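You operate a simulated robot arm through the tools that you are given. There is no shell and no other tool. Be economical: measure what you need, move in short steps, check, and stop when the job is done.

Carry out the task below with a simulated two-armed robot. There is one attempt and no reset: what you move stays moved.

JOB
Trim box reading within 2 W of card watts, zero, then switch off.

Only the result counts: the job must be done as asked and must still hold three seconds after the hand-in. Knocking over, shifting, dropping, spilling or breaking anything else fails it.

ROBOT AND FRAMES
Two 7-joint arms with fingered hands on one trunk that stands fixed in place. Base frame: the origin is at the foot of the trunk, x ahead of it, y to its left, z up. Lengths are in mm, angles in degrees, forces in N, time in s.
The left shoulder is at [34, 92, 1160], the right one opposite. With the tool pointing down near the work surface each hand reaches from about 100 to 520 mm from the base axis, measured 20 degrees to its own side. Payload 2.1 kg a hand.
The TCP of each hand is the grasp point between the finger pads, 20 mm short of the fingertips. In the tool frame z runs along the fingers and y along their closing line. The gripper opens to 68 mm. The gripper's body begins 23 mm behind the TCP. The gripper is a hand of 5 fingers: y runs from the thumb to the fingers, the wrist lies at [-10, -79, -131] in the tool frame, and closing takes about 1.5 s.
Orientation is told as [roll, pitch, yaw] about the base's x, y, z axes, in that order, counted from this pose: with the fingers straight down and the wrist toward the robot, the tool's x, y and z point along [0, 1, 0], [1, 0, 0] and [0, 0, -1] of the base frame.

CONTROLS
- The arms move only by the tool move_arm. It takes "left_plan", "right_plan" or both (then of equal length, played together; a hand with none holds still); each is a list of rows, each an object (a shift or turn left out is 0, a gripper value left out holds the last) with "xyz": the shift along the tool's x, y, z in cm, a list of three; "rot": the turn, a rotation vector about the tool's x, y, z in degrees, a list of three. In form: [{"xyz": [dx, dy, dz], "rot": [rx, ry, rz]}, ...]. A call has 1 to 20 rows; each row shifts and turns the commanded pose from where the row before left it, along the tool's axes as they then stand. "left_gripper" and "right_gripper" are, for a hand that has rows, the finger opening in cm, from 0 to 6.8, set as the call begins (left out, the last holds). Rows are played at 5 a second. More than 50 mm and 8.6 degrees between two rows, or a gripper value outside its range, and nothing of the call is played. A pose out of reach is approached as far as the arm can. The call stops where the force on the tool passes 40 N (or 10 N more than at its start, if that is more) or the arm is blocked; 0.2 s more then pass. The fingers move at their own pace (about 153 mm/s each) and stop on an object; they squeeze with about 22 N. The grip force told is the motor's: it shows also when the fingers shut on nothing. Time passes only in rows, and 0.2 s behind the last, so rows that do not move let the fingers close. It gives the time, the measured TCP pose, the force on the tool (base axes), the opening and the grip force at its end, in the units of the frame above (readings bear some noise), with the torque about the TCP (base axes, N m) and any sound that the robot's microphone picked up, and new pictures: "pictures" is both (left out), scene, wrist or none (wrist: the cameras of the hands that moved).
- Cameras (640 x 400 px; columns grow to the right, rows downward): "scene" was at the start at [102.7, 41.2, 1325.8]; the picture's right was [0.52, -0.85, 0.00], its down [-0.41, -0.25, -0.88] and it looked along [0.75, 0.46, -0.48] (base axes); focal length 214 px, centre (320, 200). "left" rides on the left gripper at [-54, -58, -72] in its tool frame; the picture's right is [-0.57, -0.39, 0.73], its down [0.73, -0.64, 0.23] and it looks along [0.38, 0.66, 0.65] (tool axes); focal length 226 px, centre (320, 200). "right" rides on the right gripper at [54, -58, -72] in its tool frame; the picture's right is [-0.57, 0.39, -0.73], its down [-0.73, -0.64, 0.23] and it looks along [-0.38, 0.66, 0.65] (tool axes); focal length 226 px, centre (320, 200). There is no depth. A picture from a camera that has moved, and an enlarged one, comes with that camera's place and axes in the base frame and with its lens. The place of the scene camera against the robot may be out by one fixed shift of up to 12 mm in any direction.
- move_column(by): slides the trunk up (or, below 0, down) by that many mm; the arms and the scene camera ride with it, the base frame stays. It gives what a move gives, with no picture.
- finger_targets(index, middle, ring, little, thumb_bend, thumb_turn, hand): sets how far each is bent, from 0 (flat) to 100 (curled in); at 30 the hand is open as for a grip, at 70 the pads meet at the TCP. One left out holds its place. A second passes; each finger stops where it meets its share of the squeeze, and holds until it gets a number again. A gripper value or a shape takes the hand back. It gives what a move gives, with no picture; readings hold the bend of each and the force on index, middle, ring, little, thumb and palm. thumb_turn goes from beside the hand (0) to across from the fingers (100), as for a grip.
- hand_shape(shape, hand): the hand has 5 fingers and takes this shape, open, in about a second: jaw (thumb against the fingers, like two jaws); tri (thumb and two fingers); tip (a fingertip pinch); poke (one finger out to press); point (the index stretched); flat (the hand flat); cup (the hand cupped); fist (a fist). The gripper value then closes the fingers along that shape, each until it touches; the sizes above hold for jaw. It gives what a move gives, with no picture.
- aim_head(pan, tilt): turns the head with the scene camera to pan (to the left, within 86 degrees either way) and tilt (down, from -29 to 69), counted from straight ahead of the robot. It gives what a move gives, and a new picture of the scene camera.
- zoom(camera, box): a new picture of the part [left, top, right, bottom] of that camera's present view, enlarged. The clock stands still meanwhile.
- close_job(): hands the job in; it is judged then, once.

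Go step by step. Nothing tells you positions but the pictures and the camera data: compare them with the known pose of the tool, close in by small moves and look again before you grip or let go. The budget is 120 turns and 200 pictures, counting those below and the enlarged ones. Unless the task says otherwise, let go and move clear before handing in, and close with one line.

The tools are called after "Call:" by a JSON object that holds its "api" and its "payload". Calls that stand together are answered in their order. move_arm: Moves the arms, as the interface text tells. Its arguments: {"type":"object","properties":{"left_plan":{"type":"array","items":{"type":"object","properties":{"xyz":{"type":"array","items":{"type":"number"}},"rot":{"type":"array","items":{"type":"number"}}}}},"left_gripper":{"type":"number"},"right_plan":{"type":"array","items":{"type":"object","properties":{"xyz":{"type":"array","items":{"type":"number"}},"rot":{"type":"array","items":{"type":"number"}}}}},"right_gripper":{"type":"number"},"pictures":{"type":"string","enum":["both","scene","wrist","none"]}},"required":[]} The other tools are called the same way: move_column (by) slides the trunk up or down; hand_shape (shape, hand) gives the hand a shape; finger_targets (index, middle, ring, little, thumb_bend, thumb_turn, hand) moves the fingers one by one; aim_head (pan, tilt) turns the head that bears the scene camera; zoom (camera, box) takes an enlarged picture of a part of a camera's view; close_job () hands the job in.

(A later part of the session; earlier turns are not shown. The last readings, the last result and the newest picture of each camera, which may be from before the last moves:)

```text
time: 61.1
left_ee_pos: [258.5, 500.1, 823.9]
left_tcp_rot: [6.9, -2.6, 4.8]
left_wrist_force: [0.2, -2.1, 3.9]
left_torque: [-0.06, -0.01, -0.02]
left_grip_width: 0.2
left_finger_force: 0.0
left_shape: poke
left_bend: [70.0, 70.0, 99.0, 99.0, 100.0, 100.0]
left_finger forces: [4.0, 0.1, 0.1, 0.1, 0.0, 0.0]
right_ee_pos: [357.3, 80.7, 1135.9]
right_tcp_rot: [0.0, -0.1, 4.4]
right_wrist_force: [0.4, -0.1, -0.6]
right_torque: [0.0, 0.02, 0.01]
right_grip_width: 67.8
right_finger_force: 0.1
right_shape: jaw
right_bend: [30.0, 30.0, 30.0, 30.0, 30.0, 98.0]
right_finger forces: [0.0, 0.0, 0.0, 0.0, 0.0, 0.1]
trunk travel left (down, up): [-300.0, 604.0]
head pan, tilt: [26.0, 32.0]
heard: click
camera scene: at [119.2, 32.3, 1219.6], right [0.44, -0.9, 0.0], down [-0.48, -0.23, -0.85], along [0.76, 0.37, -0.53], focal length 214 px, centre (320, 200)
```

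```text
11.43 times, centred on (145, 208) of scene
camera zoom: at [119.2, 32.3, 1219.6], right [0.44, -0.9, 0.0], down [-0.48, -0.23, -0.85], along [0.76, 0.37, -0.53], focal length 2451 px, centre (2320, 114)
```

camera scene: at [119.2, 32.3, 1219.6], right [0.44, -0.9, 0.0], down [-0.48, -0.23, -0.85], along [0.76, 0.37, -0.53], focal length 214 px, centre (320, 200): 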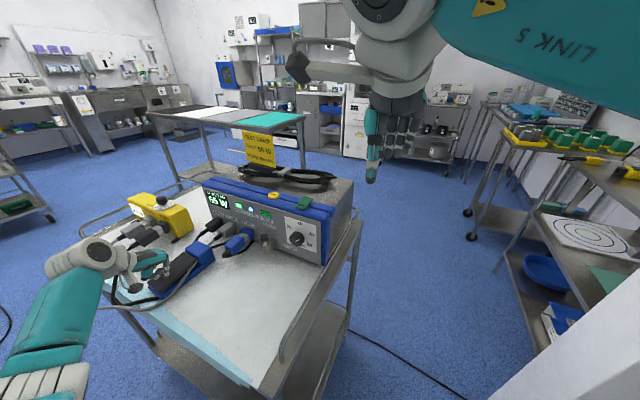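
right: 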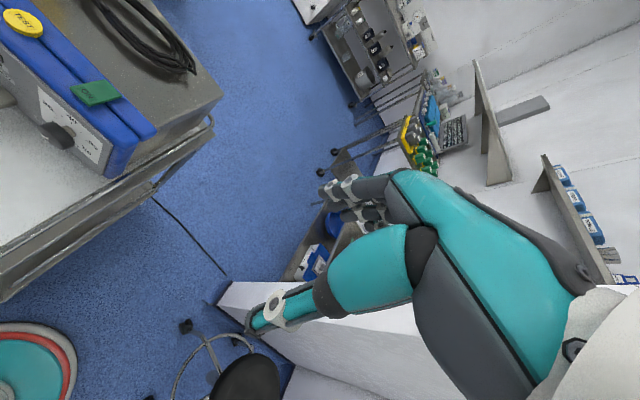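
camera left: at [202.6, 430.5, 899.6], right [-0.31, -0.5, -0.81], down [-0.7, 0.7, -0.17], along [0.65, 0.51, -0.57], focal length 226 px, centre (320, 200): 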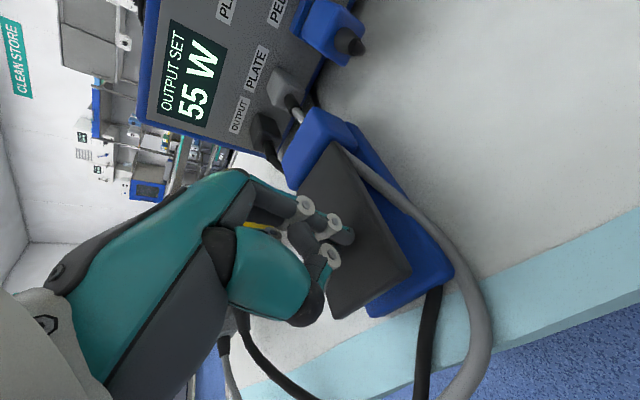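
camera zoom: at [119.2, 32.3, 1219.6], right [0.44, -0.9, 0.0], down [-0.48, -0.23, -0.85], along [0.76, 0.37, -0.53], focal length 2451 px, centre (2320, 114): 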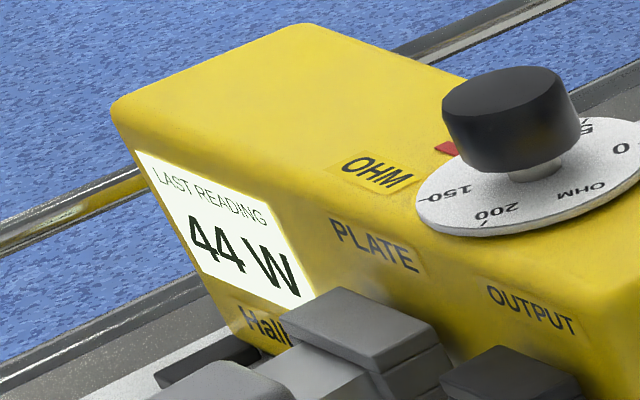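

Confirmed: 44 W at set 55, a ratio of 0.8, so I need about 62 W set. I'll release the pedal, rise, and return to the knob pre-pose.

Call:
{"api": "move_arm", "payload": {"left_plan": [{"xyz": [0, 0, -3]}, {"xyz": [0, 0, -4]}, {"xyz": [0, 0, -4]}, {"xyz": [0, 0, -4]}, {"xyz": [-3.95, 1.87, -1.65]}, {"xyz": [-3.95, 1.87, -1.65]}, {"xyz": [-3.95, 1.87, -1.65]}, {"xyz": [-3.95, 1.87, -1.65]}, {"xyz": [-3.95, 1.87, -1.65]}, {"xyz": [-3.95, 1.87, -1.65]}], "pictures": "none"}}

Call:
{"api": "hand_shape", "payload": {"hand": "left", "shape": "tri"}}

Call:
{"api": "move_arm", "payload": {"left_plan": [{"rot": [-8.2, 0, 0]}, {"rot": [-8.2, 0, 0]}, {"rot": [-8.2, 0, 0]}, {"rot": [-8.2, 0, 0]}, {"rot": [-8.2, 0, 0]}, {"rot": [-8.2, 0, 0]}, {"rot": [-8.2, 0, 0]}, {"rot": [-8.2, 0, 0]}, {"rot": [-8.2, 0, 0]}], "left_gripper": 5.5, "pictures": "scene"}}

```text
time: 63.3
left_ee_pos: [381.1, 243.9, 1047.2]
left_tcp_rot: [7.0, -2.5, 4.9]
left_wrist_force: [0.0, -0.1, -0.5]
left_torque: [0.02, 0.0, -0.02]
left_grip_width: 0.1
left_finger_force: 0.1
left_shape: poke
left_bend: [70.0, 70.0, 99.0, 99.0, 100.0, 100.0]
left_finger forces: [0.0, 0.1, 0.0, 0.1, 0.0, 0.0]
right_ee_pos: [356.7, 81.2, 1135.5]
right_tcp_rot: [0.0, 0.1, 4.4]
right_wrist_force: [-0.3, -0.8, -0.2]
right_torque: [-0.01, 0.05, -0.02]
right_grip_width: 68.0
right_finger_force: 0.1
right_shape: jaw
right_bend: [30.0, 30.0, 30.0, 30.0, 30.0, 98.0]
right_finger forces: [0.0, 0.0, 0.0, 0.1, 0.0, 0.0]
trunk travel left (down, up): [-300.0, 604.0]
head pan, tilt: [26.0, 32.0]
```

```text
time: 64.2
left_ee_pos: [380.2, 244.5, 1046.9]
left_tcp_rot: [6.9, -2.5, 4.8]
left_wrist_force: [-0.7, -0.2, 0.0]
left_torque: [0.0, -0.01, 0.0]
left_grip_width: 67.8
left_finger_force: 0.1
left_shape: tri
left_bend: [30.0, 30.0, 99.0, 99.0, 30.0, 98.0]
left_finger forces: [0.0, 0.1, 0.0, 0.1, 0.0, 0.1]
right_ee_pos: [356.5, 81.1, 1136.4]
right_tcp_rot: [0.0, 0.2, 4.3]
right_wrist_force: [0.3, 0.1, 0.2]
right_torque: [0.01, -0.04, -0.02]
right_grip_width: 67.8
right_finger_force: 0.1
right_shape: jaw
right_bend: [30.0, 30.0, 30.0, 30.0, 30.0, 98.0]
right_finger forces: [0.0, 0.1, 0.0, 0.0, 0.0, 0.1]
trunk travel left (down, up): [-300.0, 604.0]
head pan, tilt: [26.0, 32.0]
```

```text
time: 66.2
left_ee_pos: [381.9, 245.2, 1045.8]
left_tcp_rot: [27.7, -74.8, -21.5]
left_wrist_force: [-0.5, 0.6, -0.2]
left_torque: [-0.03, 0.0, 0.04]
left_grip_width: 55.1
left_finger_force: 0.2
left_shape: tri
left_bend: [26.0, 34.0, 99.0, 99.0, 49.0, 99.0]
left_finger forces: [0.0, 0.0, 0.0, 0.0, 0.1, 0.0]
right_ee_pos: [357.3, 80.7, 1134.9]
right_tcp_rot: [0.0, 0.2, 4.3]
right_wrist_force: [0.1, 0.0, 0.4]
right_torque: [-0.01, -0.02, 0.04]
right_grip_width: 68.0
right_finger_force: 0.1
right_shape: jaw
right_bend: [30.0, 30.0, 30.0, 30.0, 30.0, 98.0]
right_finger forces: [0.1, 0.0, 0.1, 0.1, 0.0, 0.1]
trunk travel left (down, up): [-300.0, 604.0]
head pan, tilt: [26.0, 32.0]
camera scene: at [119.4, 32.8, 1219.6], right [0.44, -0.9, 0.0], down [-0.48, -0.23, -0.85], along [0.76, 0.37, -0.53], focal length 214 px, centre (320, 200)
```

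scene: 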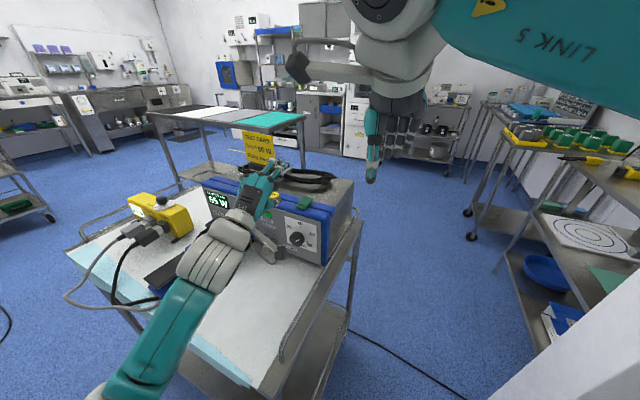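

Call:
{"api": "move_arm", "payload": {"left_plan": [{"rot": [0, 0, -8]}, {"rot": [0, 0, -8]}, {"rot": [0, 0, -8]}, {"rot": [0, 0, -8]}, {"rot": [0, 0, -8]}, {"rot": [0, 0, -8]}, {"rot": [0, 0, -8]}, {"rot": [0, 0, -8]}, {"rot": [0, 0, -8]}, {"rot": [0, 0, -8]}, {"rot": [0, 0, -8]}, {"rot": [0, 0, -8]}, {"rot": [0, 0, -8]}, {"rot": [0, 0, -8]}, {"rot": [0, 0, -8]}, {"rot": [0, 0, -8]}, {"rot": [0, 0, -8]}, {"rot": [0, 0, -8]}], "pictures": "scene"}}

```text
time: 70.0
left_ee_pos: [382.5, 245.0, 1045.9]
left_tcp_rot: [-70.5, 45.3, 111.0]
left_wrist_force: [1.0, -0.9, -1.0]
left_torque: [-0.02, 0.0, 0.05]
left_grip_width: 55.1
left_finger_force: 0.1
left_shape: tri
left_bend: [26.0, 34.0, 99.0, 99.0, 49.0, 99.0]
left_finger forces: [0.0, 0.1, 0.0, 0.0, 0.1, 0.1]
right_ee_pos: [356.5, 80.9, 1136.3]
right_tcp_rot: [0.0, 0.1, 4.3]
right_wrist_force: [-1.3, 0.6, 0.6]
right_torque: [-0.01, 0.04, -0.03]
right_grip_width: 67.9
right_finger_force: 0.0
right_shape: jaw
right_bend: [30.0, 30.0, 30.0, 30.0, 30.0, 98.0]
right_finger forces: [0.0, 0.0, 0.0, 0.0, 0.1, 0.1]
trunk travel left (down, up): [-300.0, 604.0]
head pan, tilt: [26.0, 32.0]
camera scene: at [119.4, 32.7, 1219.6], right [0.44, -0.9, 0.0], down [-0.48, -0.23, -0.85], along [0.76, 0.37, -0.53], focal length 214 px, centre (320, 200)
```

scene: 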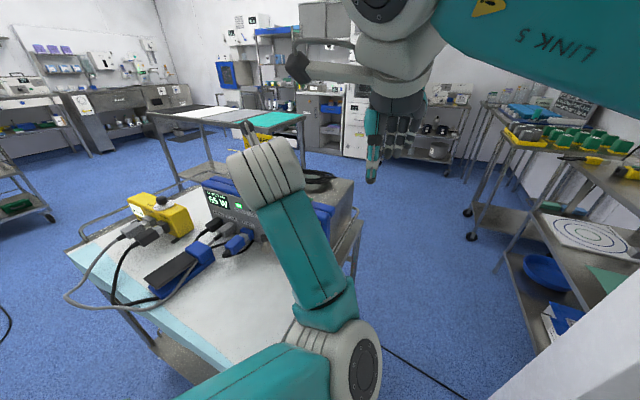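

The hand is in knob posture above the table. I'll square it to the panel, roll slightly and descend to the pre-grasp.

Call:
{"api": "move_arm", "payload": {"left_plan": [{"rot": [7.25, -2.05, 0]}, {"rot": [7.25, -2.05, 0]}, {"rot": [0, 0, -8]}, {"rot": [0, 0, -8]}], "pictures": "none"}}

Call:
{"api": "move_arm", "payload": {"left_plan": [{"xyz": [1.83, 4.22, 0.5]}, {"xyz": [1.83, 4.22, 0.5]}, {"xyz": [1.83, 4.22, 0.5]}, {"xyz": [1.83, 4.22, 0.5]}], "pictures": "both"}}

```text
time: 71.0
left_ee_pos: [382.1, 245.2, 1046.9]
left_tcp_rot: [-89.8, 63.9, 90.2]
left_wrist_force: [-0.6, 0.2, -0.7]
left_torque: [0.0, -0.02, 0.0]
left_grip_width: 54.6
left_finger_force: 0.1
left_shape: tri
left_bend: [26.0, 34.0, 99.0, 99.0, 49.0, 99.0]
left_finger forces: [0.0, 0.0, 0.0, 0.1, 0.0, 0.0]
right_ee_pos: [356.9, 80.5, 1135.9]
right_tcp_rot: [0.1, 0.2, 4.3]
right_wrist_force: [-0.9, 0.0, 0.0]
right_torque: [-0.01, 0.02, 0.03]
right_grip_width: 68.0
right_finger_force: 0.0
right_shape: jaw
right_bend: [30.0, 30.0, 30.0, 30.0, 30.0, 98.0]
right_finger forces: [0.1, 0.1, 0.1, 0.0, 0.1, 0.0]
trunk travel left (down, up): [-300.0, 604.0]
head pan, tilt: [26.0, 32.0]
```

```text
time: 72.0
left_ee_pos: [402.7, 259.7, 867.4]
left_tcp_rot: [-91.1, 63.3, 89.4]
left_wrist_force: [-1.0, -0.6, 0.0]
left_torque: [0.03, -0.01, -0.04]
left_grip_width: 55.2
left_finger_force: 0.0
left_shape: tri
left_bend: [26.0, 34.0, 99.0, 99.0, 49.0, 99.0]
left_finger forces: [0.0, 0.2, 0.0, 0.1, 0.1, 0.1]
right_ee_pos: [356.1, 81.7, 1134.9]
right_tcp_rot: [0.1, 0.1, 4.3]
right_wrist_force: [1.0, -0.4, 0.1]
right_torque: [-0.04, 0.01, -0.01]
right_grip_width: 67.8
right_finger_force: 0.0
right_shape: jaw
right_bend: [30.0, 30.0, 30.0, 30.0, 30.0, 98.0]
right_finger forces: [0.1, 0.1, 0.0, 0.1, 0.0, 0.1]
trunk travel left (down, up): [-300.0, 604.0]
head pan, tilt: [26.0, 32.0]
camera scene: at [119.4, 32.7, 1219.6], right [0.44, -0.9, 0.0], down [-0.48, -0.23, -0.85], along [0.76, 0.37, -0.53], focal length 214 px, centre (320, 200)
camera left: at [331.3, 280.9, 944.7], right [0.72, 0.34, 0.61], down [0.23, -0.94, 0.24], along [0.65, -0.03, -0.76], focal length 226 px, centre (320, 200)
```

scene: 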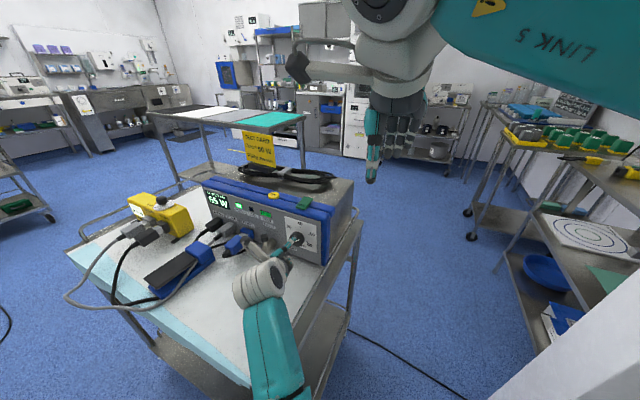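
left: 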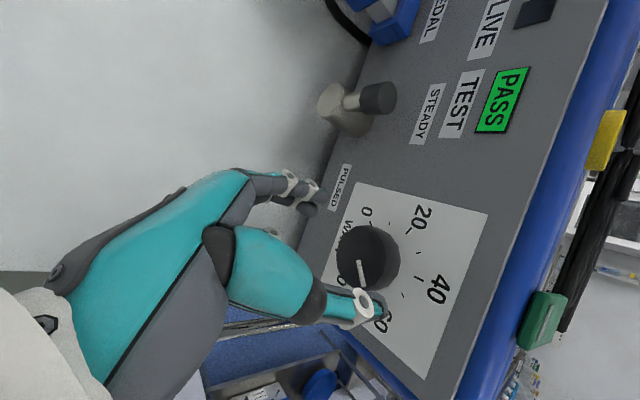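

Call:
{"api": "move_arm", "payload": {"left_plan": [{"xyz": [0.5, 0.2, 1.1]}, {"xyz": [0, 0, 1.1]}, {"xyz": [0, 0, 1.2]}], "pictures": "none"}}

Call:
{"api": "move_arm", "payload": {"left_plan": [{"xyz": [0, 0, 0]}, {"xyz": [0, 0, 0]}, {"xyz": [0, 0, 0]}, {"xyz": [0, 0, 0]}, {"xyz": [0, 0, 0]}, {"xyz": [0, 0, 0]}, {"xyz": [0, 0, 0]}], "left_gripper": 2.0, "pictures": "scene"}}

Call:
{"api": "zoom", "payload": {"camera": "scene", "box": [180, 170, 340, 290]}}

```text
time: 72.8
left_ee_pos: [436.6, 251.6, 858.2]
left_tcp_rot: [-89.8, 63.8, 90.2]
left_wrist_force: [0.4, 0.1, 0.0]
left_torque: [-0.02, -0.03, 0.01]
left_grip_width: 55.2
left_finger_force: 0.0
left_shape: tri
left_bend: [26.0, 34.0, 99.0, 99.0, 49.0, 99.0]
left_finger forces: [0.0, 0.0, 0.1, 0.0, 0.1, 0.0]
right_ee_pos: [356.5, 81.4, 1136.2]
right_tcp_rot: [0.0, 0.1, 4.2]
right_wrist_force: [-0.5, -0.3, -0.1]
right_torque: [0.04, 0.02, 0.01]
right_grip_width: 67.8
right_finger_force: 0.0
right_shape: jaw
right_bend: [30.0, 30.0, 30.0, 30.0, 30.0, 98.0]
right_finger forces: [0.0, 0.0, 0.1, 0.1, 0.1, 0.1]
trunk travel left (down, up): [-300.0, 604.0]
head pan, tilt: [26.0, 32.0]
```

```text
time: 74.4
left_ee_pos: [438.5, 251.5, 858.2]
left_tcp_rot: [-89.7, 63.7, 90.2]
left_wrist_force: [10.7, -3.4, -1.3]
left_torque: [0.02, 0.05, 0.02]
left_grip_width: 18.9
left_finger_force: 21.7
left_shape: tri
left_bend: [72.0, 70.0, 100.0, 100.0, 69.0, 100.0]
left_finger forces: [10.1, 8.9, 0.0, 0.1, 19.3, 0.0]
right_ee_pos: [358.6, 81.0, 1136.6]
right_tcp_rot: [0.0, 0.1, 4.3]
right_wrist_force: [0.7, 0.1, -0.4]
right_torque: [0.0, -0.03, 0.01]
right_grip_width: 67.9
right_finger_force: 0.1
right_shape: jaw
right_bend: [30.0, 30.0, 30.0, 30.0, 30.0, 98.0]
right_finger forces: [0.0, 0.1, 0.1, 0.0, 0.0, 0.0]
trunk travel left (down, up): [-300.0, 604.0]
head pan, tilt: [26.0, 32.0]
camera scene: at [120.9, 32.3, 1219.4], right [0.44, -0.9, 0.0], down [-0.48, -0.23, -0.85], along [0.76, 0.37, -0.53], focal length 214 px, centre (320, 200)
```

scene: 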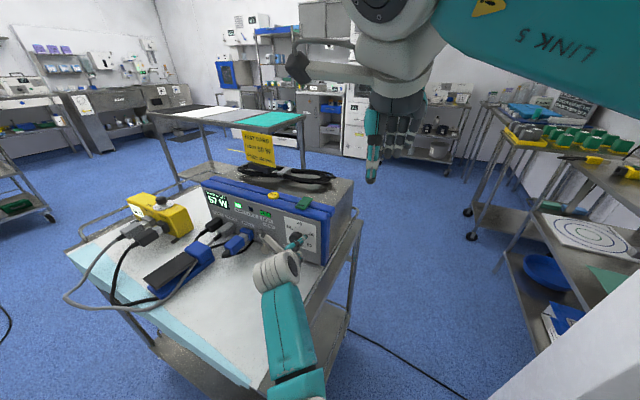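

```text
3.33 times, centred on (260, 230) of scene
camera zoom: at [120.9, 32.3, 1219.4], right [0.44, -0.9, 0.0], down [-0.48, -0.23, -0.85], along [0.76, 0.37, -0.53], focal length 715 px, centre (520, 100)
```

zoom: 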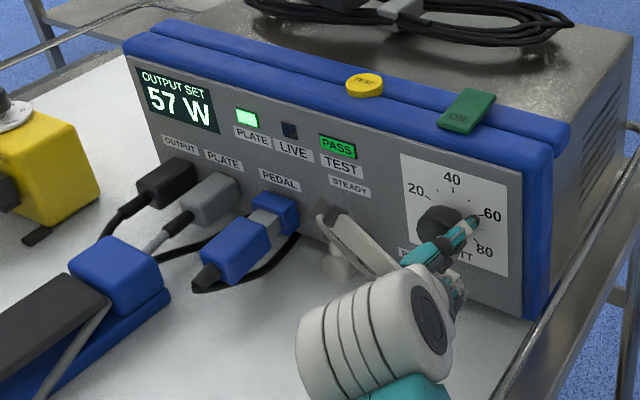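

The set shows 57 W. I'll turn about 22° clockwise.

Call:
{"api": "move_arm", "payload": {"left_plan": [{"rot": [0, 0, 7.5]}, {"rot": [0, 0, 7.5]}, {"rot": [0, 0, 7]}], "pictures": "none"}}

Call:
{"api": "zoom", "payload": {"camera": "scene", "box": [190, 180, 250, 220]}}

```text
time: 75.2
left_ee_pos: [437.8, 254.1, 860.1]
left_tcp_rot: [-90.0, 41.2, 90.2]
left_wrist_force: [12.9, 1.5, -10.5]
left_torque: [0.0, 0.14, 0.08]
left_grip_width: 16.6
left_finger_force: 22.1
left_shape: tri
left_bend: [72.0, 70.0, 100.0, 100.0, 71.0, 100.0]
left_finger forces: [13.9, 11.8, 0.0, 0.0, 17.2, 0.1]
right_ee_pos: [360.0, 82.3, 1134.3]
right_tcp_rot: [0.0, 0.1, 4.3]
right_wrist_force: [0.2, 0.1, 1.0]
right_torque: [-0.03, -0.04, 0.0]
right_grip_width: 67.9
right_finger_force: 0.1
right_shape: jaw
right_bend: [30.0, 30.0, 30.0, 30.0, 30.0, 98.0]
right_finger forces: [0.0, 0.1, 0.0, 0.0, 0.0, 0.0]
trunk travel left (down, up): [-300.0, 604.0]
head pan, tilt: [26.0, 32.0]
```

```text
10.00 times, centred on (220, 200) of scene
camera zoom: at [121.8, 33.4, 1219.1], right [0.44, -0.9, 0.0], down [-0.48, -0.23, -0.85], along [0.76, 0.37, -0.53], focal length 2145 px, centre (1320, 200)
```

zoom: 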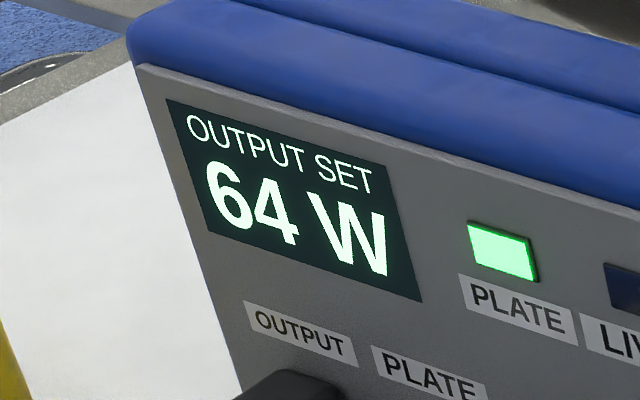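

64 W is slightly high; I'll turn back about 6°.

Call:
{"api": "move_arm", "payload": {"left_plan": [{"rot": [0, 0, -6]}, {"xyz": [0, 0, 0]}], "pictures": "none"}}

Call:
{"api": "zoom", "payload": {"camera": "scene", "box": [190, 180, 250, 220]}}

```text
time: 75.8
left_ee_pos: [437.5, 251.5, 858.3]
left_tcp_rot: [-89.7, 47.5, 90.3]
left_wrist_force: [15.8, 0.6, -1.9]
left_torque: [0.0, 0.05, 0.07]
left_grip_width: 16.3
left_finger_force: 21.5
left_shape: tri
left_bend: [72.0, 70.0, 100.0, 100.0, 71.0, 100.0]
left_finger forces: [10.9, 8.7, 0.0, 0.0, 17.0, 0.0]
right_ee_pos: [359.0, 79.4, 1135.2]
right_tcp_rot: [0.0, 0.1, 4.4]
right_wrist_force: [0.7, -0.9, -0.5]
right_torque: [-0.01, 0.0, -0.01]
right_grip_width: 67.9
right_finger_force: 0.0
right_shape: jaw
right_bend: [30.0, 30.0, 30.0, 30.0, 30.0, 98.0]
right_finger forces: [0.0, 0.0, 0.0, 0.1, 0.0, 0.1]
trunk travel left (down, up): [-300.0, 604.0]
head pan, tilt: [26.0, 32.0]
```

```text
10.00 times, centred on (220, 200) of scene
camera zoom: at [121.5, 32.8, 1219.4], right [0.44, -0.9, 0.0], down [-0.48, -0.23, -0.85], along [0.76, 0.37, -0.53], focal length 2145 px, centre (1320, 200)
```

zoom: 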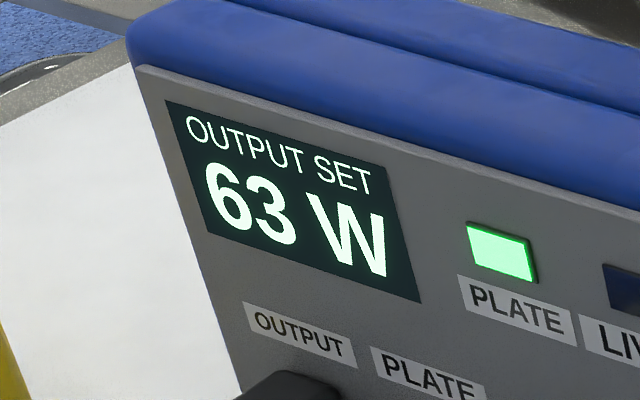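

63 W gives an expected reading of about 50 W. I'll release and back off straight.

Call:
{"api": "move_arm", "payload": {"left_plan": [{"xyz": [0, 0, 0]}, {"xyz": [0, 0, 0]}, {"xyz": [0, 0, 0]}, {"xyz": [0, 0, -1.5]}, {"xyz": [0, 0, -1.8]}], "left_gripper": 5.5, "pictures": "none"}}

Call:
{"api": "zoom", "payload": {"camera": "scene", "box": [190, 180, 250, 220]}}

```text
time: 77.2
left_ee_pos: [416.5, 261.1, 892.5]
left_tcp_rot: [-96.7, 45.9, 86.0]
left_wrist_force: [0.2, 0.1, 0.5]
left_torque: [0.01, 0.02, 0.04]
left_grip_width: 55.1
left_finger_force: 0.1
left_shape: tri
left_bend: [26.0, 34.0, 99.0, 99.0, 50.0, 99.0]
left_finger forces: [0.1, 0.0, 0.0, 0.0, 0.1, 0.0]
right_ee_pos: [357.5, 81.3, 1134.9]
right_tcp_rot: [0.0, 0.1, 4.3]
right_wrist_force: [0.1, -0.4, 0.3]
right_torque: [-0.01, 0.04, 0.0]
right_grip_width: 68.0
right_finger_force: 0.0
right_shape: jaw
right_bend: [30.0, 30.0, 30.0, 30.0, 30.0, 98.0]
right_finger forces: [0.0, 0.0, 0.1, 0.1, 0.0, 0.0]
trunk travel left (down, up): [-300.0, 604.0]
head pan, tilt: [26.0, 32.0]
stopped in row 5 (left hand): the arm was blocked; the commanded pose is now the measured one
```

```text
10.00 times, centred on (220, 200) of scene
camera zoom: at [119.4, 32.8, 1219.6], right [0.44, -0.9, 0.0], down [-0.48, -0.23, -0.85], along [0.76, 0.37, -0.53], focal length 2145 px, centre (1320, 200)
```

zoom: 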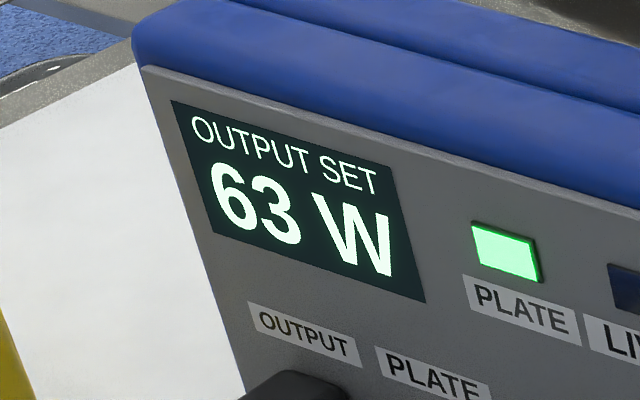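

Set stays 63 W. I'll raise up and return to the finger-down posture, then go to the pedal.

Call:
{"api": "move_arm", "payload": {"left_plan": [{"xyz": [-2.7, -2.8, -0.3]}, {"xyz": [-2.7, -2.8, -0.7]}, {"xyz": [-2.7, -2.8, -0.7]}, {"xyz": [-2.7, -2.8, -0.7]}], "pictures": "none"}}

Call:
{"api": "move_arm", "payload": {"left_plan": [{"rot": [0, 0, 8]}, {"rot": [0, 0, 8]}, {"rot": [0, 0, 8]}, {"rot": [0, 0, 8]}, {"rot": [0, 0, 8]}, {"rot": [0, 0, 8]}, {"rot": [0, 0, 8]}, {"rot": [0, 0, 8]}, {"rot": [0, 0, 8]}, {"rot": [0, 0, 8]}, {"rot": [0, 0, 8]}, {"rot": [0, 0, 8]}, {"rot": [0, 0, 8]}, {"rot": [0, 0, 8]}, {"rot": [0, 0, 8]}, {"rot": [0, 0, 8]}, {"rot": [0, 0, 8]}], "pictures": "none"}}

Call:
{"api": "move_arm", "payload": {"left_plan": [{"rot": [8.2, 0, 0]}, {"rot": [8.2, 0, 0]}, {"rot": [8.2, 0, 0]}, {"rot": [8.2, 0, 0]}, {"rot": [8.2, 0, 0]}, {"rot": [8.2, 0, 0]}, {"rot": [8.2, 0, 0]}, {"rot": [8.2, 0, 0]}, {"rot": [8.2, 0, 0]}, {"rot": [8.2, 0, 0]}], "pictures": "none"}}

Call:
{"api": "hand_shape", "payload": {"hand": "left", "shape": "poke"}}

```text
time: 78.2
left_ee_pos: [380.4, 260.1, 1042.6]
left_tcp_rot: [-96.3, 46.6, 86.1]
left_wrist_force: [0.3, 0.1, -0.3]
left_torque: [-0.04, 0.0, -0.01]
left_grip_width: 55.2
left_finger_force: 0.1
left_shape: tri
left_bend: [26.0, 34.0, 99.0, 99.0, 50.0, 99.0]
left_finger forces: [0.0, 0.1, 0.0, 0.1, 0.0, 0.0]
right_ee_pos: [355.6, 80.2, 1135.6]
right_tcp_rot: [0.0, 0.2, 4.3]
right_wrist_force: [0.3, 0.7, -0.6]
right_torque: [0.02, 0.0, 0.0]
right_grip_width: 68.0
right_finger_force: 0.1
right_shape: jaw
right_bend: [30.0, 30.0, 30.0, 30.0, 30.0, 98.0]
right_finger forces: [0.1, 0.0, 0.1, 0.0, 0.0, 0.1]
trunk travel left (down, up): [-300.0, 604.0]
head pan, tilt: [26.0, 32.0]
```

```text
time: 81.8
left_ee_pos: [381.0, 259.8, 1043.1]
left_tcp_rot: [-172.0, -85.7, 172.5]
left_wrist_force: [-0.9, 0.4, 0.5]
left_torque: [0.01, -0.02, 0.02]
left_grip_width: 55.1
left_finger_force: 0.1
left_shape: tri
left_bend: [26.0, 34.0, 99.0, 99.0, 50.0, 99.0]
left_finger forces: [0.0, 0.1, 0.0, 0.0, 0.1, 0.1]
right_ee_pos: [357.0, 81.0, 1135.5]
right_tcp_rot: [0.0, 0.1, 4.3]
right_wrist_force: [-0.3, 0.3, 0.6]
right_torque: [0.03, -0.01, -0.03]
right_grip_width: 67.8
right_finger_force: 0.1
right_shape: jaw
right_bend: [30.0, 30.0, 30.0, 30.0, 30.0, 98.0]
right_finger forces: [0.0, 0.1, 0.1, 0.1, 0.0, 0.0]
trunk travel left (down, up): [-300.0, 604.0]
head pan, tilt: [26.0, 32.0]
```

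```text
time: 84.0
left_ee_pos: [380.5, 259.6, 1041.9]
left_tcp_rot: [-0.7, -12.1, 0.6]
left_wrist_force: [-0.3, 0.4, -0.7]
left_torque: [0.02, 0.02, 0.02]
left_grip_width: 55.1
left_finger_force: 0.1
left_shape: tri
left_bend: [26.0, 34.0, 99.0, 99.0, 50.0, 99.0]
left_finger forces: [0.0, 0.1, 0.0, 0.1, 0.0, 0.0]
right_ee_pos: [357.1, 80.5, 1136.4]
right_tcp_rot: [-0.1, 0.1, 4.2]
right_wrist_force: [1.4, -0.6, 0.7]
right_torque: [0.01, 0.03, -0.01]
right_grip_width: 68.0
right_finger_force: 0.0
right_shape: jaw
right_bend: [30.0, 30.0, 30.0, 30.0, 30.0, 98.0]
right_finger forces: [0.1, 0.1, 0.1, 0.0, 0.0, 0.1]
trunk travel left (down, up): [-300.0, 604.0]
head pan, tilt: [26.0, 32.0]
```

```text
time: 84.9
left_ee_pos: [382.1, 260.0, 1043.0]
left_tcp_rot: [-0.7, -12.3, 0.7]
left_wrist_force: [-0.3, -0.2, -0.4]
left_torque: [-0.01, 0.01, 0.01]
left_grip_width: 0.0
left_finger_force: 0.1
left_shape: poke
left_bend: [70.0, 70.0, 99.0, 99.0, 100.0, 100.0]
left_finger forces: [0.0, 0.0, 0.0, 0.0, 0.1, 0.0]
right_ee_pos: [356.9, 80.5, 1136.4]
right_tcp_rot: [-0.1, 0.2, 4.3]
right_wrist_force: [0.1, 0.4, 0.8]
right_torque: [0.0, 0.0, -0.01]
right_grip_width: 68.0
right_finger_force: 0.0
right_shape: jaw
right_bend: [30.0, 30.0, 30.0, 30.0, 30.0, 98.0]
right_finger forces: [0.1, 0.0, 0.1, 0.0, 0.0, 0.1]
trunk travel left (down, up): [-300.0, 604.0]
head pan, tilt: [26.0, 32.0]
```

Call:
{"api": "move_arm", "payload": {"left_plan": [{"rot": [6, 0, 0]}, {"rot": [6, 0, 0]}, {"xyz": [4, -2.05, 0]}, {"xyz": [4, -2.05, 0]}, {"xyz": [4, -2.05, 0]}, {"xyz": [4, -2.05, 0]}, {"xyz": [4, -2.05, 0]}, {"xyz": [4, -2.05, 0]}, {"xyz": [0, 0, 4.5]}, {"xyz": [0, 0, 4.5]}, {"xyz": [0, 0, 4.5]}, {"xyz": [0, 0, 4]}], "pictures": "scene"}}

Call:
{"api": "zoom", "payload": {"camera": "scene", "box": [60, 180, 260, 320]}}

```text
time: 87.5
left_ee_pos: [256.6, 497.0, 864.4]
left_tcp_rot: [-0.7, -0.3, 0.5]
left_wrist_force: [-1.0, 0.3, 0.7]
left_torque: [0.0, 0.0, 0.0]
left_grip_width: 0.0
left_finger_force: 0.0
left_shape: poke
left_bend: [70.0, 70.0, 99.0, 99.0, 100.0, 100.0]
left_finger forces: [0.1, 0.0, 0.0, 0.1, 0.0, 0.0]
right_ee_pos: [356.7, 80.7, 1134.8]
right_tcp_rot: [0.0, 0.1, 4.3]
right_wrist_force: [0.6, 0.5, -0.7]
right_torque: [-0.01, -0.02, -0.01]
right_grip_width: 68.2
right_finger_force: 0.1
right_shape: jaw
right_bend: [30.0, 30.0, 30.0, 30.0, 30.0, 98.0]
right_finger forces: [0.0, 0.0, 0.0, 0.0, 0.0, 0.0]
trunk travel left (down, up): [-300.0, 604.0]
head pan, tilt: [26.0, 32.0]
camera scene: at [119.3, 32.9, 1219.6], right [0.44, -0.9, 0.0], down [-0.48, -0.23, -0.85], along [0.76, 0.37, -0.53], focal length 214 px, centre (320, 200)
```

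scene: 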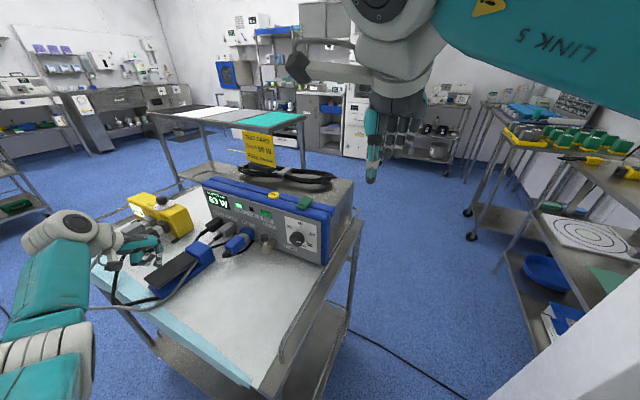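

```text
2.86 times, centred on (160, 250) of scene
camera zoom: at [119.3, 32.9, 1219.6], right [0.44, -0.9, 0.0], down [-0.48, -0.23, -0.85], along [0.76, 0.37, -0.53], focal length 613 px, centre (777, 57)
```

zoom: 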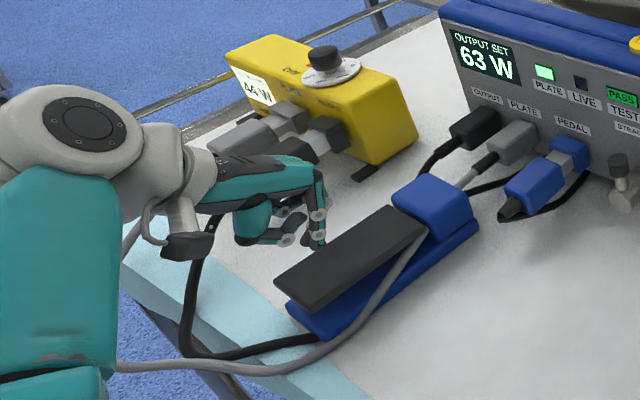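

Call:
{"api": "move_arm", "payload": {"left_plan": [{"xyz": [0, 0.2, 1.5]}, {"xyz": [0, 0, 1.2]}, {"xyz": [0, 0, 0.6]}, {"xyz": [0, 0, 0.4]}, {"xyz": [0, 0, 0.4]}, {"xyz": [0, 0, 0]}, {"xyz": [0, 0, 0]}], "pictures": "scene"}}

Call:
{"api": "zoom", "payload": {"camera": "scene", "box": [100, 180, 300, 300]}}

Call:
{"api": "zoom", "payload": {"camera": "scene", "box": [120, 190, 170, 225]}}

```text
time: 89.1
left_ee_pos: [257.4, 493.4, 822.6]
left_tcp_rot: [-0.6, -0.3, 0.6]
left_wrist_force: [0.3, 1.4, 3.4]
left_torque: [0.01, 0.0, 0.01]
left_grip_width: 0.0
left_finger_force: 0.1
left_shape: poke
left_bend: [70.0, 70.0, 99.0, 99.0, 100.0, 100.0]
left_finger forces: [1.4, 2.5, 0.0, 0.0, 0.1, 0.0]
right_ee_pos: [358.0, 81.3, 1135.2]
right_tcp_rot: [0.0, 0.0, 4.3]
right_wrist_force: [0.6, 0.1, -0.2]
right_torque: [0.04, -0.03, -0.03]
right_grip_width: 68.0
right_finger_force: 0.0
right_shape: jaw
right_bend: [30.0, 30.0, 30.0, 30.0, 30.0, 98.0]
right_finger forces: [0.1, 0.1, 0.1, 0.0, 0.0, 0.0]
trunk travel left (down, up): [-300.0, 604.0]
head pan, tilt: [26.0, 32.0]
heard: click
camera scene: at [119.2, 32.8, 1219.6], right [0.44, -0.9, 0.0], down [-0.48, -0.23, -0.85], along [0.76, 0.37, -0.53], focal length 214 px, centre (320, 200)
```

scene: 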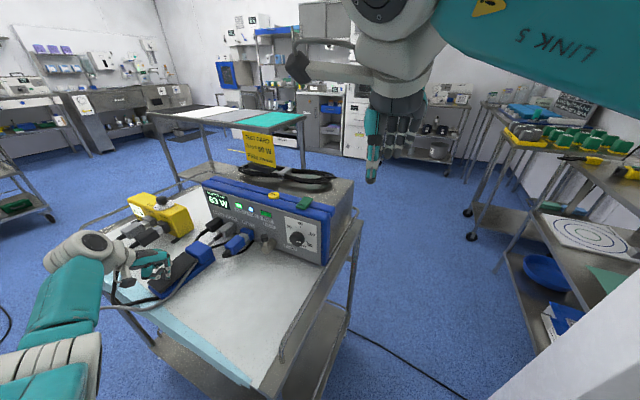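

```text
3.20 times, centred on (200, 240) of scene
camera zoom: at [119.2, 32.8, 1219.6], right [0.44, -0.9, 0.0], down [-0.48, -0.23, -0.85], along [0.76, 0.37, -0.53], focal length 686 px, centre (704, 72)
```

zoom: 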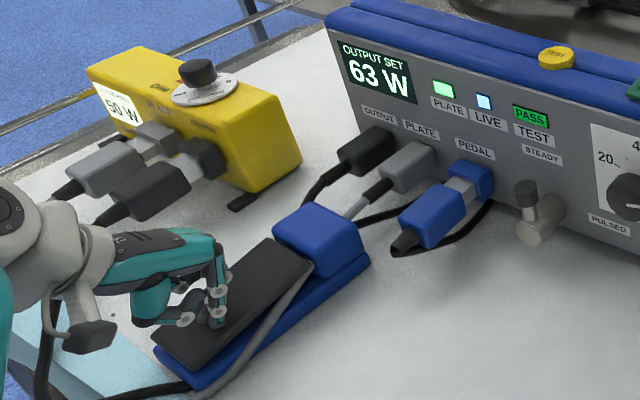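

```text
11.43 times, centred on (145, 208) of scene
camera zoom: at [119.2, 32.8, 1219.6], right [0.44, -0.9, 0.0], down [-0.48, -0.23, -0.85], along [0.76, 0.37, -0.53], focal length 2451 px, centre (2320, 114)
```

zoom: 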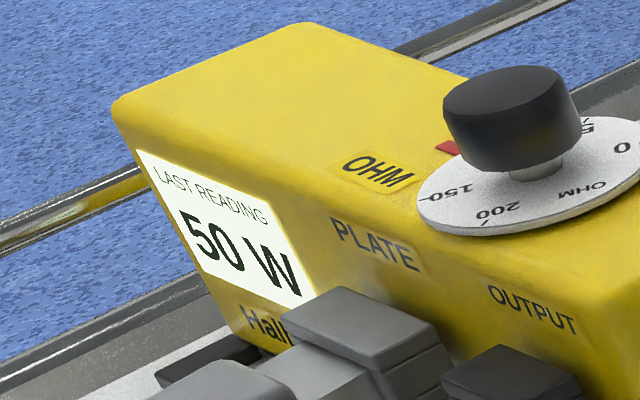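

LIVE is on and the box reads 50 W. I'll hold briefly, release, and go back to the knob to zero it.

Call:
{"api": "move_arm", "payload": {"left_plan": [{"xyz": [0, 0, 0]}, {"xyz": [0, 0, 0]}, {"xyz": [0, 0, 0]}, {"xyz": [0, 0, 0]}, {"xyz": [0, 0, -3]}, {"xyz": [0, 0, -4.5]}, {"xyz": [0, 0, -4.5]}, {"xyz": [0, 0, -4.5]}, {"xyz": [0, 0, -4.5]}, {"xyz": [-4, 2.05, 0]}, {"xyz": [-4, 2.05, 0]}, {"xyz": [-4, 2.05, 0]}, {"xyz": [-4, 2.05, 0]}, {"xyz": [-4, 2.05, 0]}, {"xyz": [-4, 2.05, 0]}], "pictures": "none"}}

Call:
{"api": "hand_shape", "payload": {"hand": "left", "shape": "tri"}}

Call:
{"api": "move_arm", "payload": {"left_plan": [{"rot": [-8, 0, 0]}, {"rot": [-8, 0, 0]}, {"rot": [-8, 0, 0]}, {"rot": [-8, 0, 0]}, {"rot": [-8, 0, 0]}, {"rot": [-8, 0, 0]}, {"rot": [-8, 0, 0]}, {"rot": [-8, 0, 0]}, {"rot": [-8, 0, 0]}], "left_gripper": 5.5, "pictures": "none"}}

Call:
{"api": "zoom", "payload": {"camera": "scene", "box": [100, 170, 340, 300]}}

```text
time: 92.3
left_ee_pos: [382.2, 259.5, 1036.2]
left_tcp_rot: [-0.6, -0.3, 0.5]
left_wrist_force: [-0.2, 0.5, 0.5]
left_torque: [0.0, -0.03, -0.01]
left_grip_width: 0.0
left_finger_force: 0.1
left_shape: poke
left_bend: [70.0, 70.0, 99.0, 99.0, 100.0, 100.0]
left_finger forces: [0.0, 0.1, 0.0, 0.0, 0.0, 0.1]
right_ee_pos: [356.7, 81.6, 1136.6]
right_tcp_rot: [0.0, 0.1, 4.3]
right_wrist_force: [0.1, -0.6, 0.8]
right_torque: [-0.01, 0.0, 0.01]
right_grip_width: 68.0
right_finger_force: 0.1
right_shape: jaw
right_bend: [30.0, 30.0, 30.0, 30.0, 30.0, 98.0]
right_finger forces: [0.0, 0.0, 0.0, 0.0, 0.0, 0.1]
trunk travel left (down, up): [-300.0, 604.0]
head pan, tilt: [26.0, 32.0]
```

```text
time: 93.2
left_ee_pos: [381.5, 260.2, 1036.1]
left_tcp_rot: [-0.7, -0.3, 0.6]
left_wrist_force: [-0.1, -0.1, 0.5]
left_torque: [0.0, 0.03, 0.03]
left_grip_width: 67.5
left_finger_force: 0.0
left_shape: tri
left_bend: [30.0, 30.0, 99.0, 99.0, 30.0, 98.0]
left_finger forces: [0.1, 0.1, 0.0, 0.0, 0.1, 0.0]
right_ee_pos: [356.4, 80.5, 1135.4]
right_tcp_rot: [0.0, 0.1, 4.3]
right_wrist_force: [-0.4, -0.9, -0.4]
right_torque: [-0.01, 0.0, -0.02]
right_grip_width: 68.1
right_finger_force: 0.1
right_shape: jaw
right_bend: [30.0, 30.0, 30.0, 30.0, 30.0, 98.0]
right_finger forces: [0.1, 0.0, 0.0, 0.1, 0.0, 0.0]
trunk travel left (down, up): [-300.0, 604.0]
head pan, tilt: [26.0, 32.0]
```

```text
time: 95.2
left_ee_pos: [383.2, 259.7, 1037.2]
left_tcp_rot: [-2.2, -72.4, 2.6]
left_wrist_force: [-1.2, 0.0, -0.2]
left_torque: [0.02, 0.01, -0.01]
left_grip_width: 55.3
left_finger_force: 0.0
left_shape: tri
left_bend: [26.0, 34.0, 99.0, 99.0, 49.0, 99.0]
left_finger forces: [0.1, 0.0, 0.0, 0.0, 0.0, 0.0]
right_ee_pos: [357.0, 81.1, 1134.6]
right_tcp_rot: [-0.1, 0.1, 4.4]
right_wrist_force: [0.9, -0.9, 0.0]
right_torque: [0.0, 0.01, 0.02]
right_grip_width: 68.2
right_finger_force: 0.1
right_shape: jaw
right_bend: [30.0, 30.0, 30.0, 30.0, 30.0, 98.0]
right_finger forces: [0.0, 0.0, 0.0, 0.0, 0.1, 0.0]
trunk travel left (down, up): [-300.0, 604.0]
head pan, tilt: [26.0, 32.0]
```

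```text
2.67 times, centred on (220, 235) of scene
camera zoom: at [119.4, 32.8, 1219.6], right [0.44, -0.9, 0.0], down [-0.48, -0.23, -0.85], along [0.76, 0.37, -0.53], focal length 572 px, centre (587, 107)
```

zoom: 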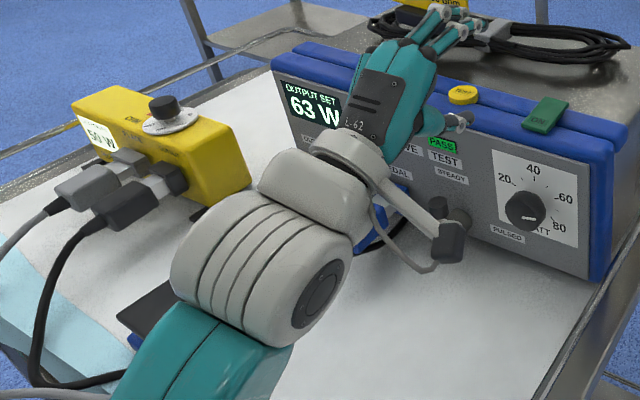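

Box holds LAST READING 50 W. I'll re-roll to the knob posture, flatten and descend.

Call:
{"api": "move_arm", "payload": {"left_plan": [{"rot": [0, 0, -8]}, {"rot": [0, 0, -8]}, {"rot": [0, 0, -8]}, {"rot": [0, 0, -8]}, {"rot": [0, 0, -8]}, {"rot": [0, 0, -8]}, {"rot": [0, 0, -8]}, {"rot": [0, 0, -8]}, {"rot": [0, 0, -8]}, {"rot": [0, 0, -8]}, {"rot": [0, 0, -8]}, {"rot": [0, 0, -8]}, {"rot": [0, 0, -8]}, {"rot": [0, 0, -8]}, {"rot": [0, 0, -8]}, {"rot": [0, 0, -8]}, {"rot": [0, 0, -8]}, {"rot": [0, 0, -8]}], "pictures": "none"}}

Call:
{"api": "move_arm", "payload": {"left_plan": [{"rot": [4.73, -3.43, 0]}, {"rot": [4.73, -3.43, 0]}, {"rot": [4.73, -3.43, 0]}, {"rot": [0, 0, -8]}, {"xyz": [2.15, 3.8, 0.6]}, {"xyz": [2.15, 3.8, 0.6]}, {"xyz": [2.15, 3.8, 0.6]}, {"xyz": [2.15, 3.8, 0.6]}], "pictures": "wrist"}}

```text
time: 99.0
left_ee_pos: [381.4, 259.8, 1035.7]
left_tcp_rot: [-61.0, 51.2, 113.7]
left_wrist_force: [-0.1, 0.6, -0.1]
left_torque: [0.01, -0.03, 0.0]
left_grip_width: 55.0
left_finger_force: 0.1
left_shape: tri
left_bend: [26.0, 34.0, 99.0, 99.0, 49.0, 99.0]
left_finger forces: [0.0, 0.1, 0.0, 0.0, 0.0, 0.1]
right_ee_pos: [356.8, 81.6, 1134.7]
right_tcp_rot: [0.0, 0.0, 4.2]
right_wrist_force: [0.1, -1.0, 0.0]
right_torque: [-0.01, -0.01, 0.0]
right_grip_width: 67.7
right_finger_force: 0.0
right_shape: jaw
right_bend: [30.0, 30.0, 30.0, 30.0, 30.0, 98.0]
right_finger forces: [0.0, 0.0, 0.0, 0.0, 0.0, 0.0]
trunk travel left (down, up): [-300.0, 604.0]
head pan, tilt: [26.0, 32.0]
```

```text
time: 100.8
left_ee_pos: [406.9, 255.5, 867.1]
left_tcp_rot: [-91.5, 62.1, 89.4]
left_wrist_force: [-0.1, 1.4, -0.2]
left_torque: [-0.01, -0.03, 0.03]
left_grip_width: 55.0
left_finger_force: 0.1
left_shape: tri
left_bend: [26.0, 34.0, 99.0, 99.0, 49.0, 99.0]
left_finger forces: [0.0, 0.0, 0.0, 0.1, 0.1, 0.0]
right_ee_pos: [357.1, 80.7, 1135.5]
right_tcp_rot: [0.0, 0.1, 4.4]
right_wrist_force: [0.3, 0.2, -0.2]
right_torque: [0.06, 0.01, 0.0]
right_grip_width: 67.8
right_finger_force: 0.0
right_shape: jaw
right_bend: [30.0, 30.0, 30.0, 30.0, 30.0, 98.0]
right_finger forces: [0.0, 0.0, 0.0, 0.0, 0.0, 0.0]
trunk travel left (down, up): [-300.0, 604.0]
head pan, tilt: [26.0, 32.0]
camera left: at [334.9, 275.3, 944.8], right [0.71, 0.33, 0.62], down [0.24, -0.94, 0.23], along [0.66, -0.01, -0.75], focal length 226 px, centre (320, 200)
```

left: 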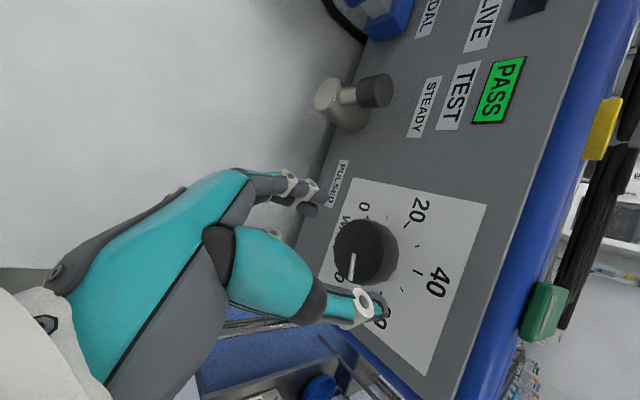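

Call:
{"api": "move_arm", "payload": {"left_plan": [{"xyz": [-0.3, 0.15, 1.0]}, {"xyz": [0, 0, 1.0]}, {"xyz": [0, 0, 0.9]}], "pictures": "none"}}

Call:
{"api": "move_arm", "payload": {"left_plan": [{"xyz": [0, 0, 0]}, {"xyz": [0, 0, 0]}, {"xyz": [0, 0, 0]}, {"xyz": [0, 0, 0]}, {"xyz": [0, 0, 0]}, {"xyz": [0, 0, 0]}, {"xyz": [0, 0, 0]}], "left_gripper": 2.0, "pictures": "wrist"}}

```text
time: 101.6
left_ee_pos: [434.8, 254.3, 862.4]
left_tcp_rot: [-89.6, 62.7, 90.7]
left_wrist_force: [0.1, -0.4, 0.4]
left_torque: [0.01, 0.02, -0.03]
left_grip_width: 55.0
left_finger_force: 0.1
left_shape: tri
left_bend: [26.0, 34.0, 99.0, 99.0, 49.0, 99.0]
left_finger forces: [0.0, 0.0, 0.1, 0.0, 0.1, 0.0]
right_ee_pos: [356.6, 81.0, 1135.5]
right_tcp_rot: [0.0, 0.1, 4.3]
right_wrist_force: [0.2, 0.2, 0.2]
right_torque: [-0.05, 0.02, 0.02]
right_grip_width: 68.1
right_finger_force: 0.0
right_shape: jaw
right_bend: [30.0, 30.0, 30.0, 30.0, 30.0, 98.0]
right_finger forces: [0.1, 0.0, 0.0, 0.1, 0.0, 0.0]
trunk travel left (down, up): [-300.0, 604.0]
head pan, tilt: [26.0, 32.0]
```

```text
time: 103.2
left_ee_pos: [435.4, 256.3, 862.1]
left_tcp_rot: [-89.6, 62.7, 90.8]
left_wrist_force: [1.8, -1.3, -1.1]
left_torque: [0.01, 0.04, -0.04]
left_grip_width: 28.8
left_finger_force: 22.3
left_shape: tri
left_bend: [74.0, 61.0, 100.0, 100.0, 63.0, 100.0]
left_finger forces: [9.8, 10.4, 0.0, 0.0, 20.4, 0.1]
right_ee_pos: [356.7, 81.5, 1135.3]
right_tcp_rot: [0.0, 0.2, 4.4]
right_wrist_force: [-0.2, -1.3, -0.3]
right_torque: [0.03, 0.01, -0.01]
right_grip_width: 67.8
right_finger_force: 0.1
right_shape: jaw
right_bend: [30.0, 30.0, 30.0, 30.0, 30.0, 98.0]
right_finger forces: [0.0, 0.0, 0.0, 0.0, 0.1, 0.0]
trunk travel left (down, up): [-300.0, 604.0]
head pan, tilt: [26.0, 32.0]
camera left: at [363.6, 276.4, 939.7], right [0.73, 0.33, 0.6], down [0.24, -0.94, 0.23], along [0.64, -0.03, -0.76], focal length 226 px, centre (320, 200)
```

left: 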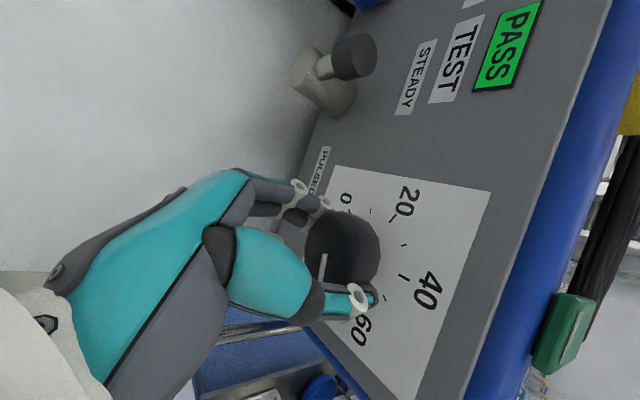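

Well gripped. I'll turn counter-clockwise about 77° and check.

Call:
{"api": "move_arm", "payload": {"left_plan": [{"rot": [0, 0, -7]}, {"rot": [0, 0, -7]}, {"rot": [0, 0, -7]}, {"rot": [0, 0, -7]}, {"rot": [0, 0, -7]}, {"rot": [0, 0, -7]}, {"rot": [0, 0, -7]}, {"rot": [0, 0, -7]}, {"rot": [0, 0, -7]}, {"rot": [0, 0, -7]}, {"rot": [0, 0, -7]}], "pictures": "both"}}

Call:
{"api": "zoom", "payload": {"camera": "scene", "box": [180, 170, 340, 290]}}

```text
time: 105.6
left_ee_pos: [436.4, 254.2, 862.6]
left_tcp_rot: [89.8, 40.2, -89.7]
left_wrist_force: [8.6, -11.7, 2.9]
left_torque: [0.12, 0.23, -0.11]
left_grip_width: 24.6
left_finger_force: 22.2
left_shape: tri
left_bend: [74.0, 58.0, 100.0, 100.0, 63.0, 100.0]
left_finger forces: [11.2, 11.5, 0.1, 0.0, 21.4, 0.0]
right_ee_pos: [357.4, 79.3, 1134.9]
right_tcp_rot: [0.2, 0.1, 4.4]
right_wrist_force: [0.1, -0.3, 0.8]
right_torque: [0.0, 0.05, 0.01]
right_grip_width: 68.1
right_finger_force: 0.0
right_shape: jaw
right_bend: [30.0, 30.0, 30.0, 30.0, 30.0, 98.0]
right_finger forces: [0.0, 0.1, 0.0, 0.1, 0.0, 0.0]
trunk travel left (down, up): [-300.0, 604.0]
head pan, tilt: [26.0, 32.0]
camera scene: at [120.4, 31.0, 1219.6], right [0.44, -0.9, 0.0], down [-0.48, -0.23, -0.85], along [0.76, 0.37, -0.53], focal length 214 px, centre (320, 200)
camera left: at [364.1, 333.4, 859.9], right [0.72, 0.67, -0.18], down [0.23, 0.02, 0.97], along [0.65, -0.75, -0.14], focal length 226 px, centre (320, 200)
```

scene: 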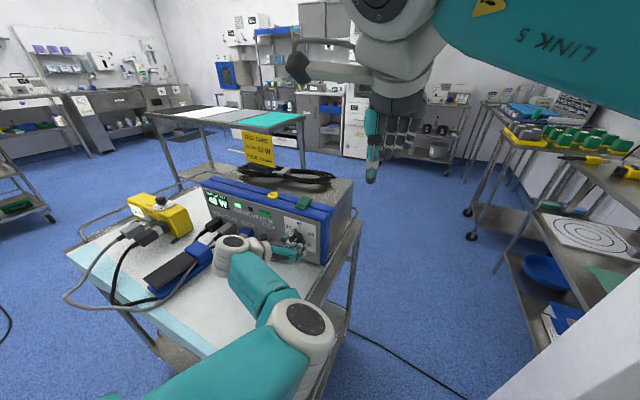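
left: 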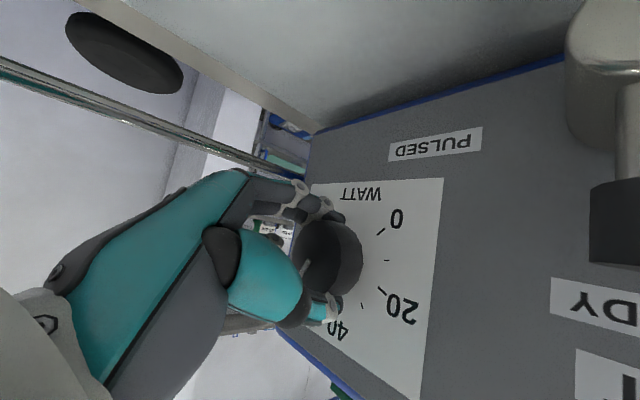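

```text
3.33 times, centred on (260, 230) of scene
camera zoom: at [120.4, 31.0, 1219.6], right [0.44, -0.9, 0.0], down [-0.48, -0.23, -0.85], along [0.76, 0.37, -0.53], focal length 715 px, centre (520, 100)
```

zoom: 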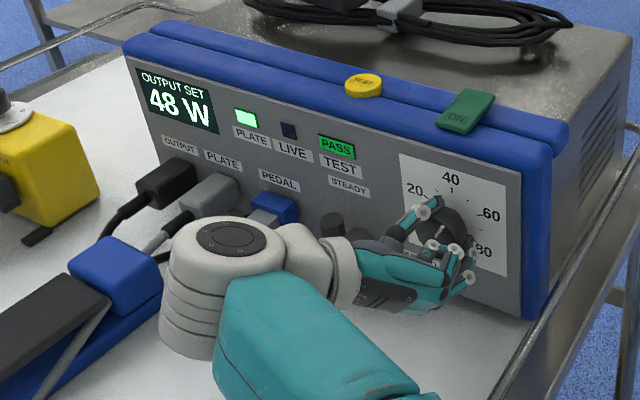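

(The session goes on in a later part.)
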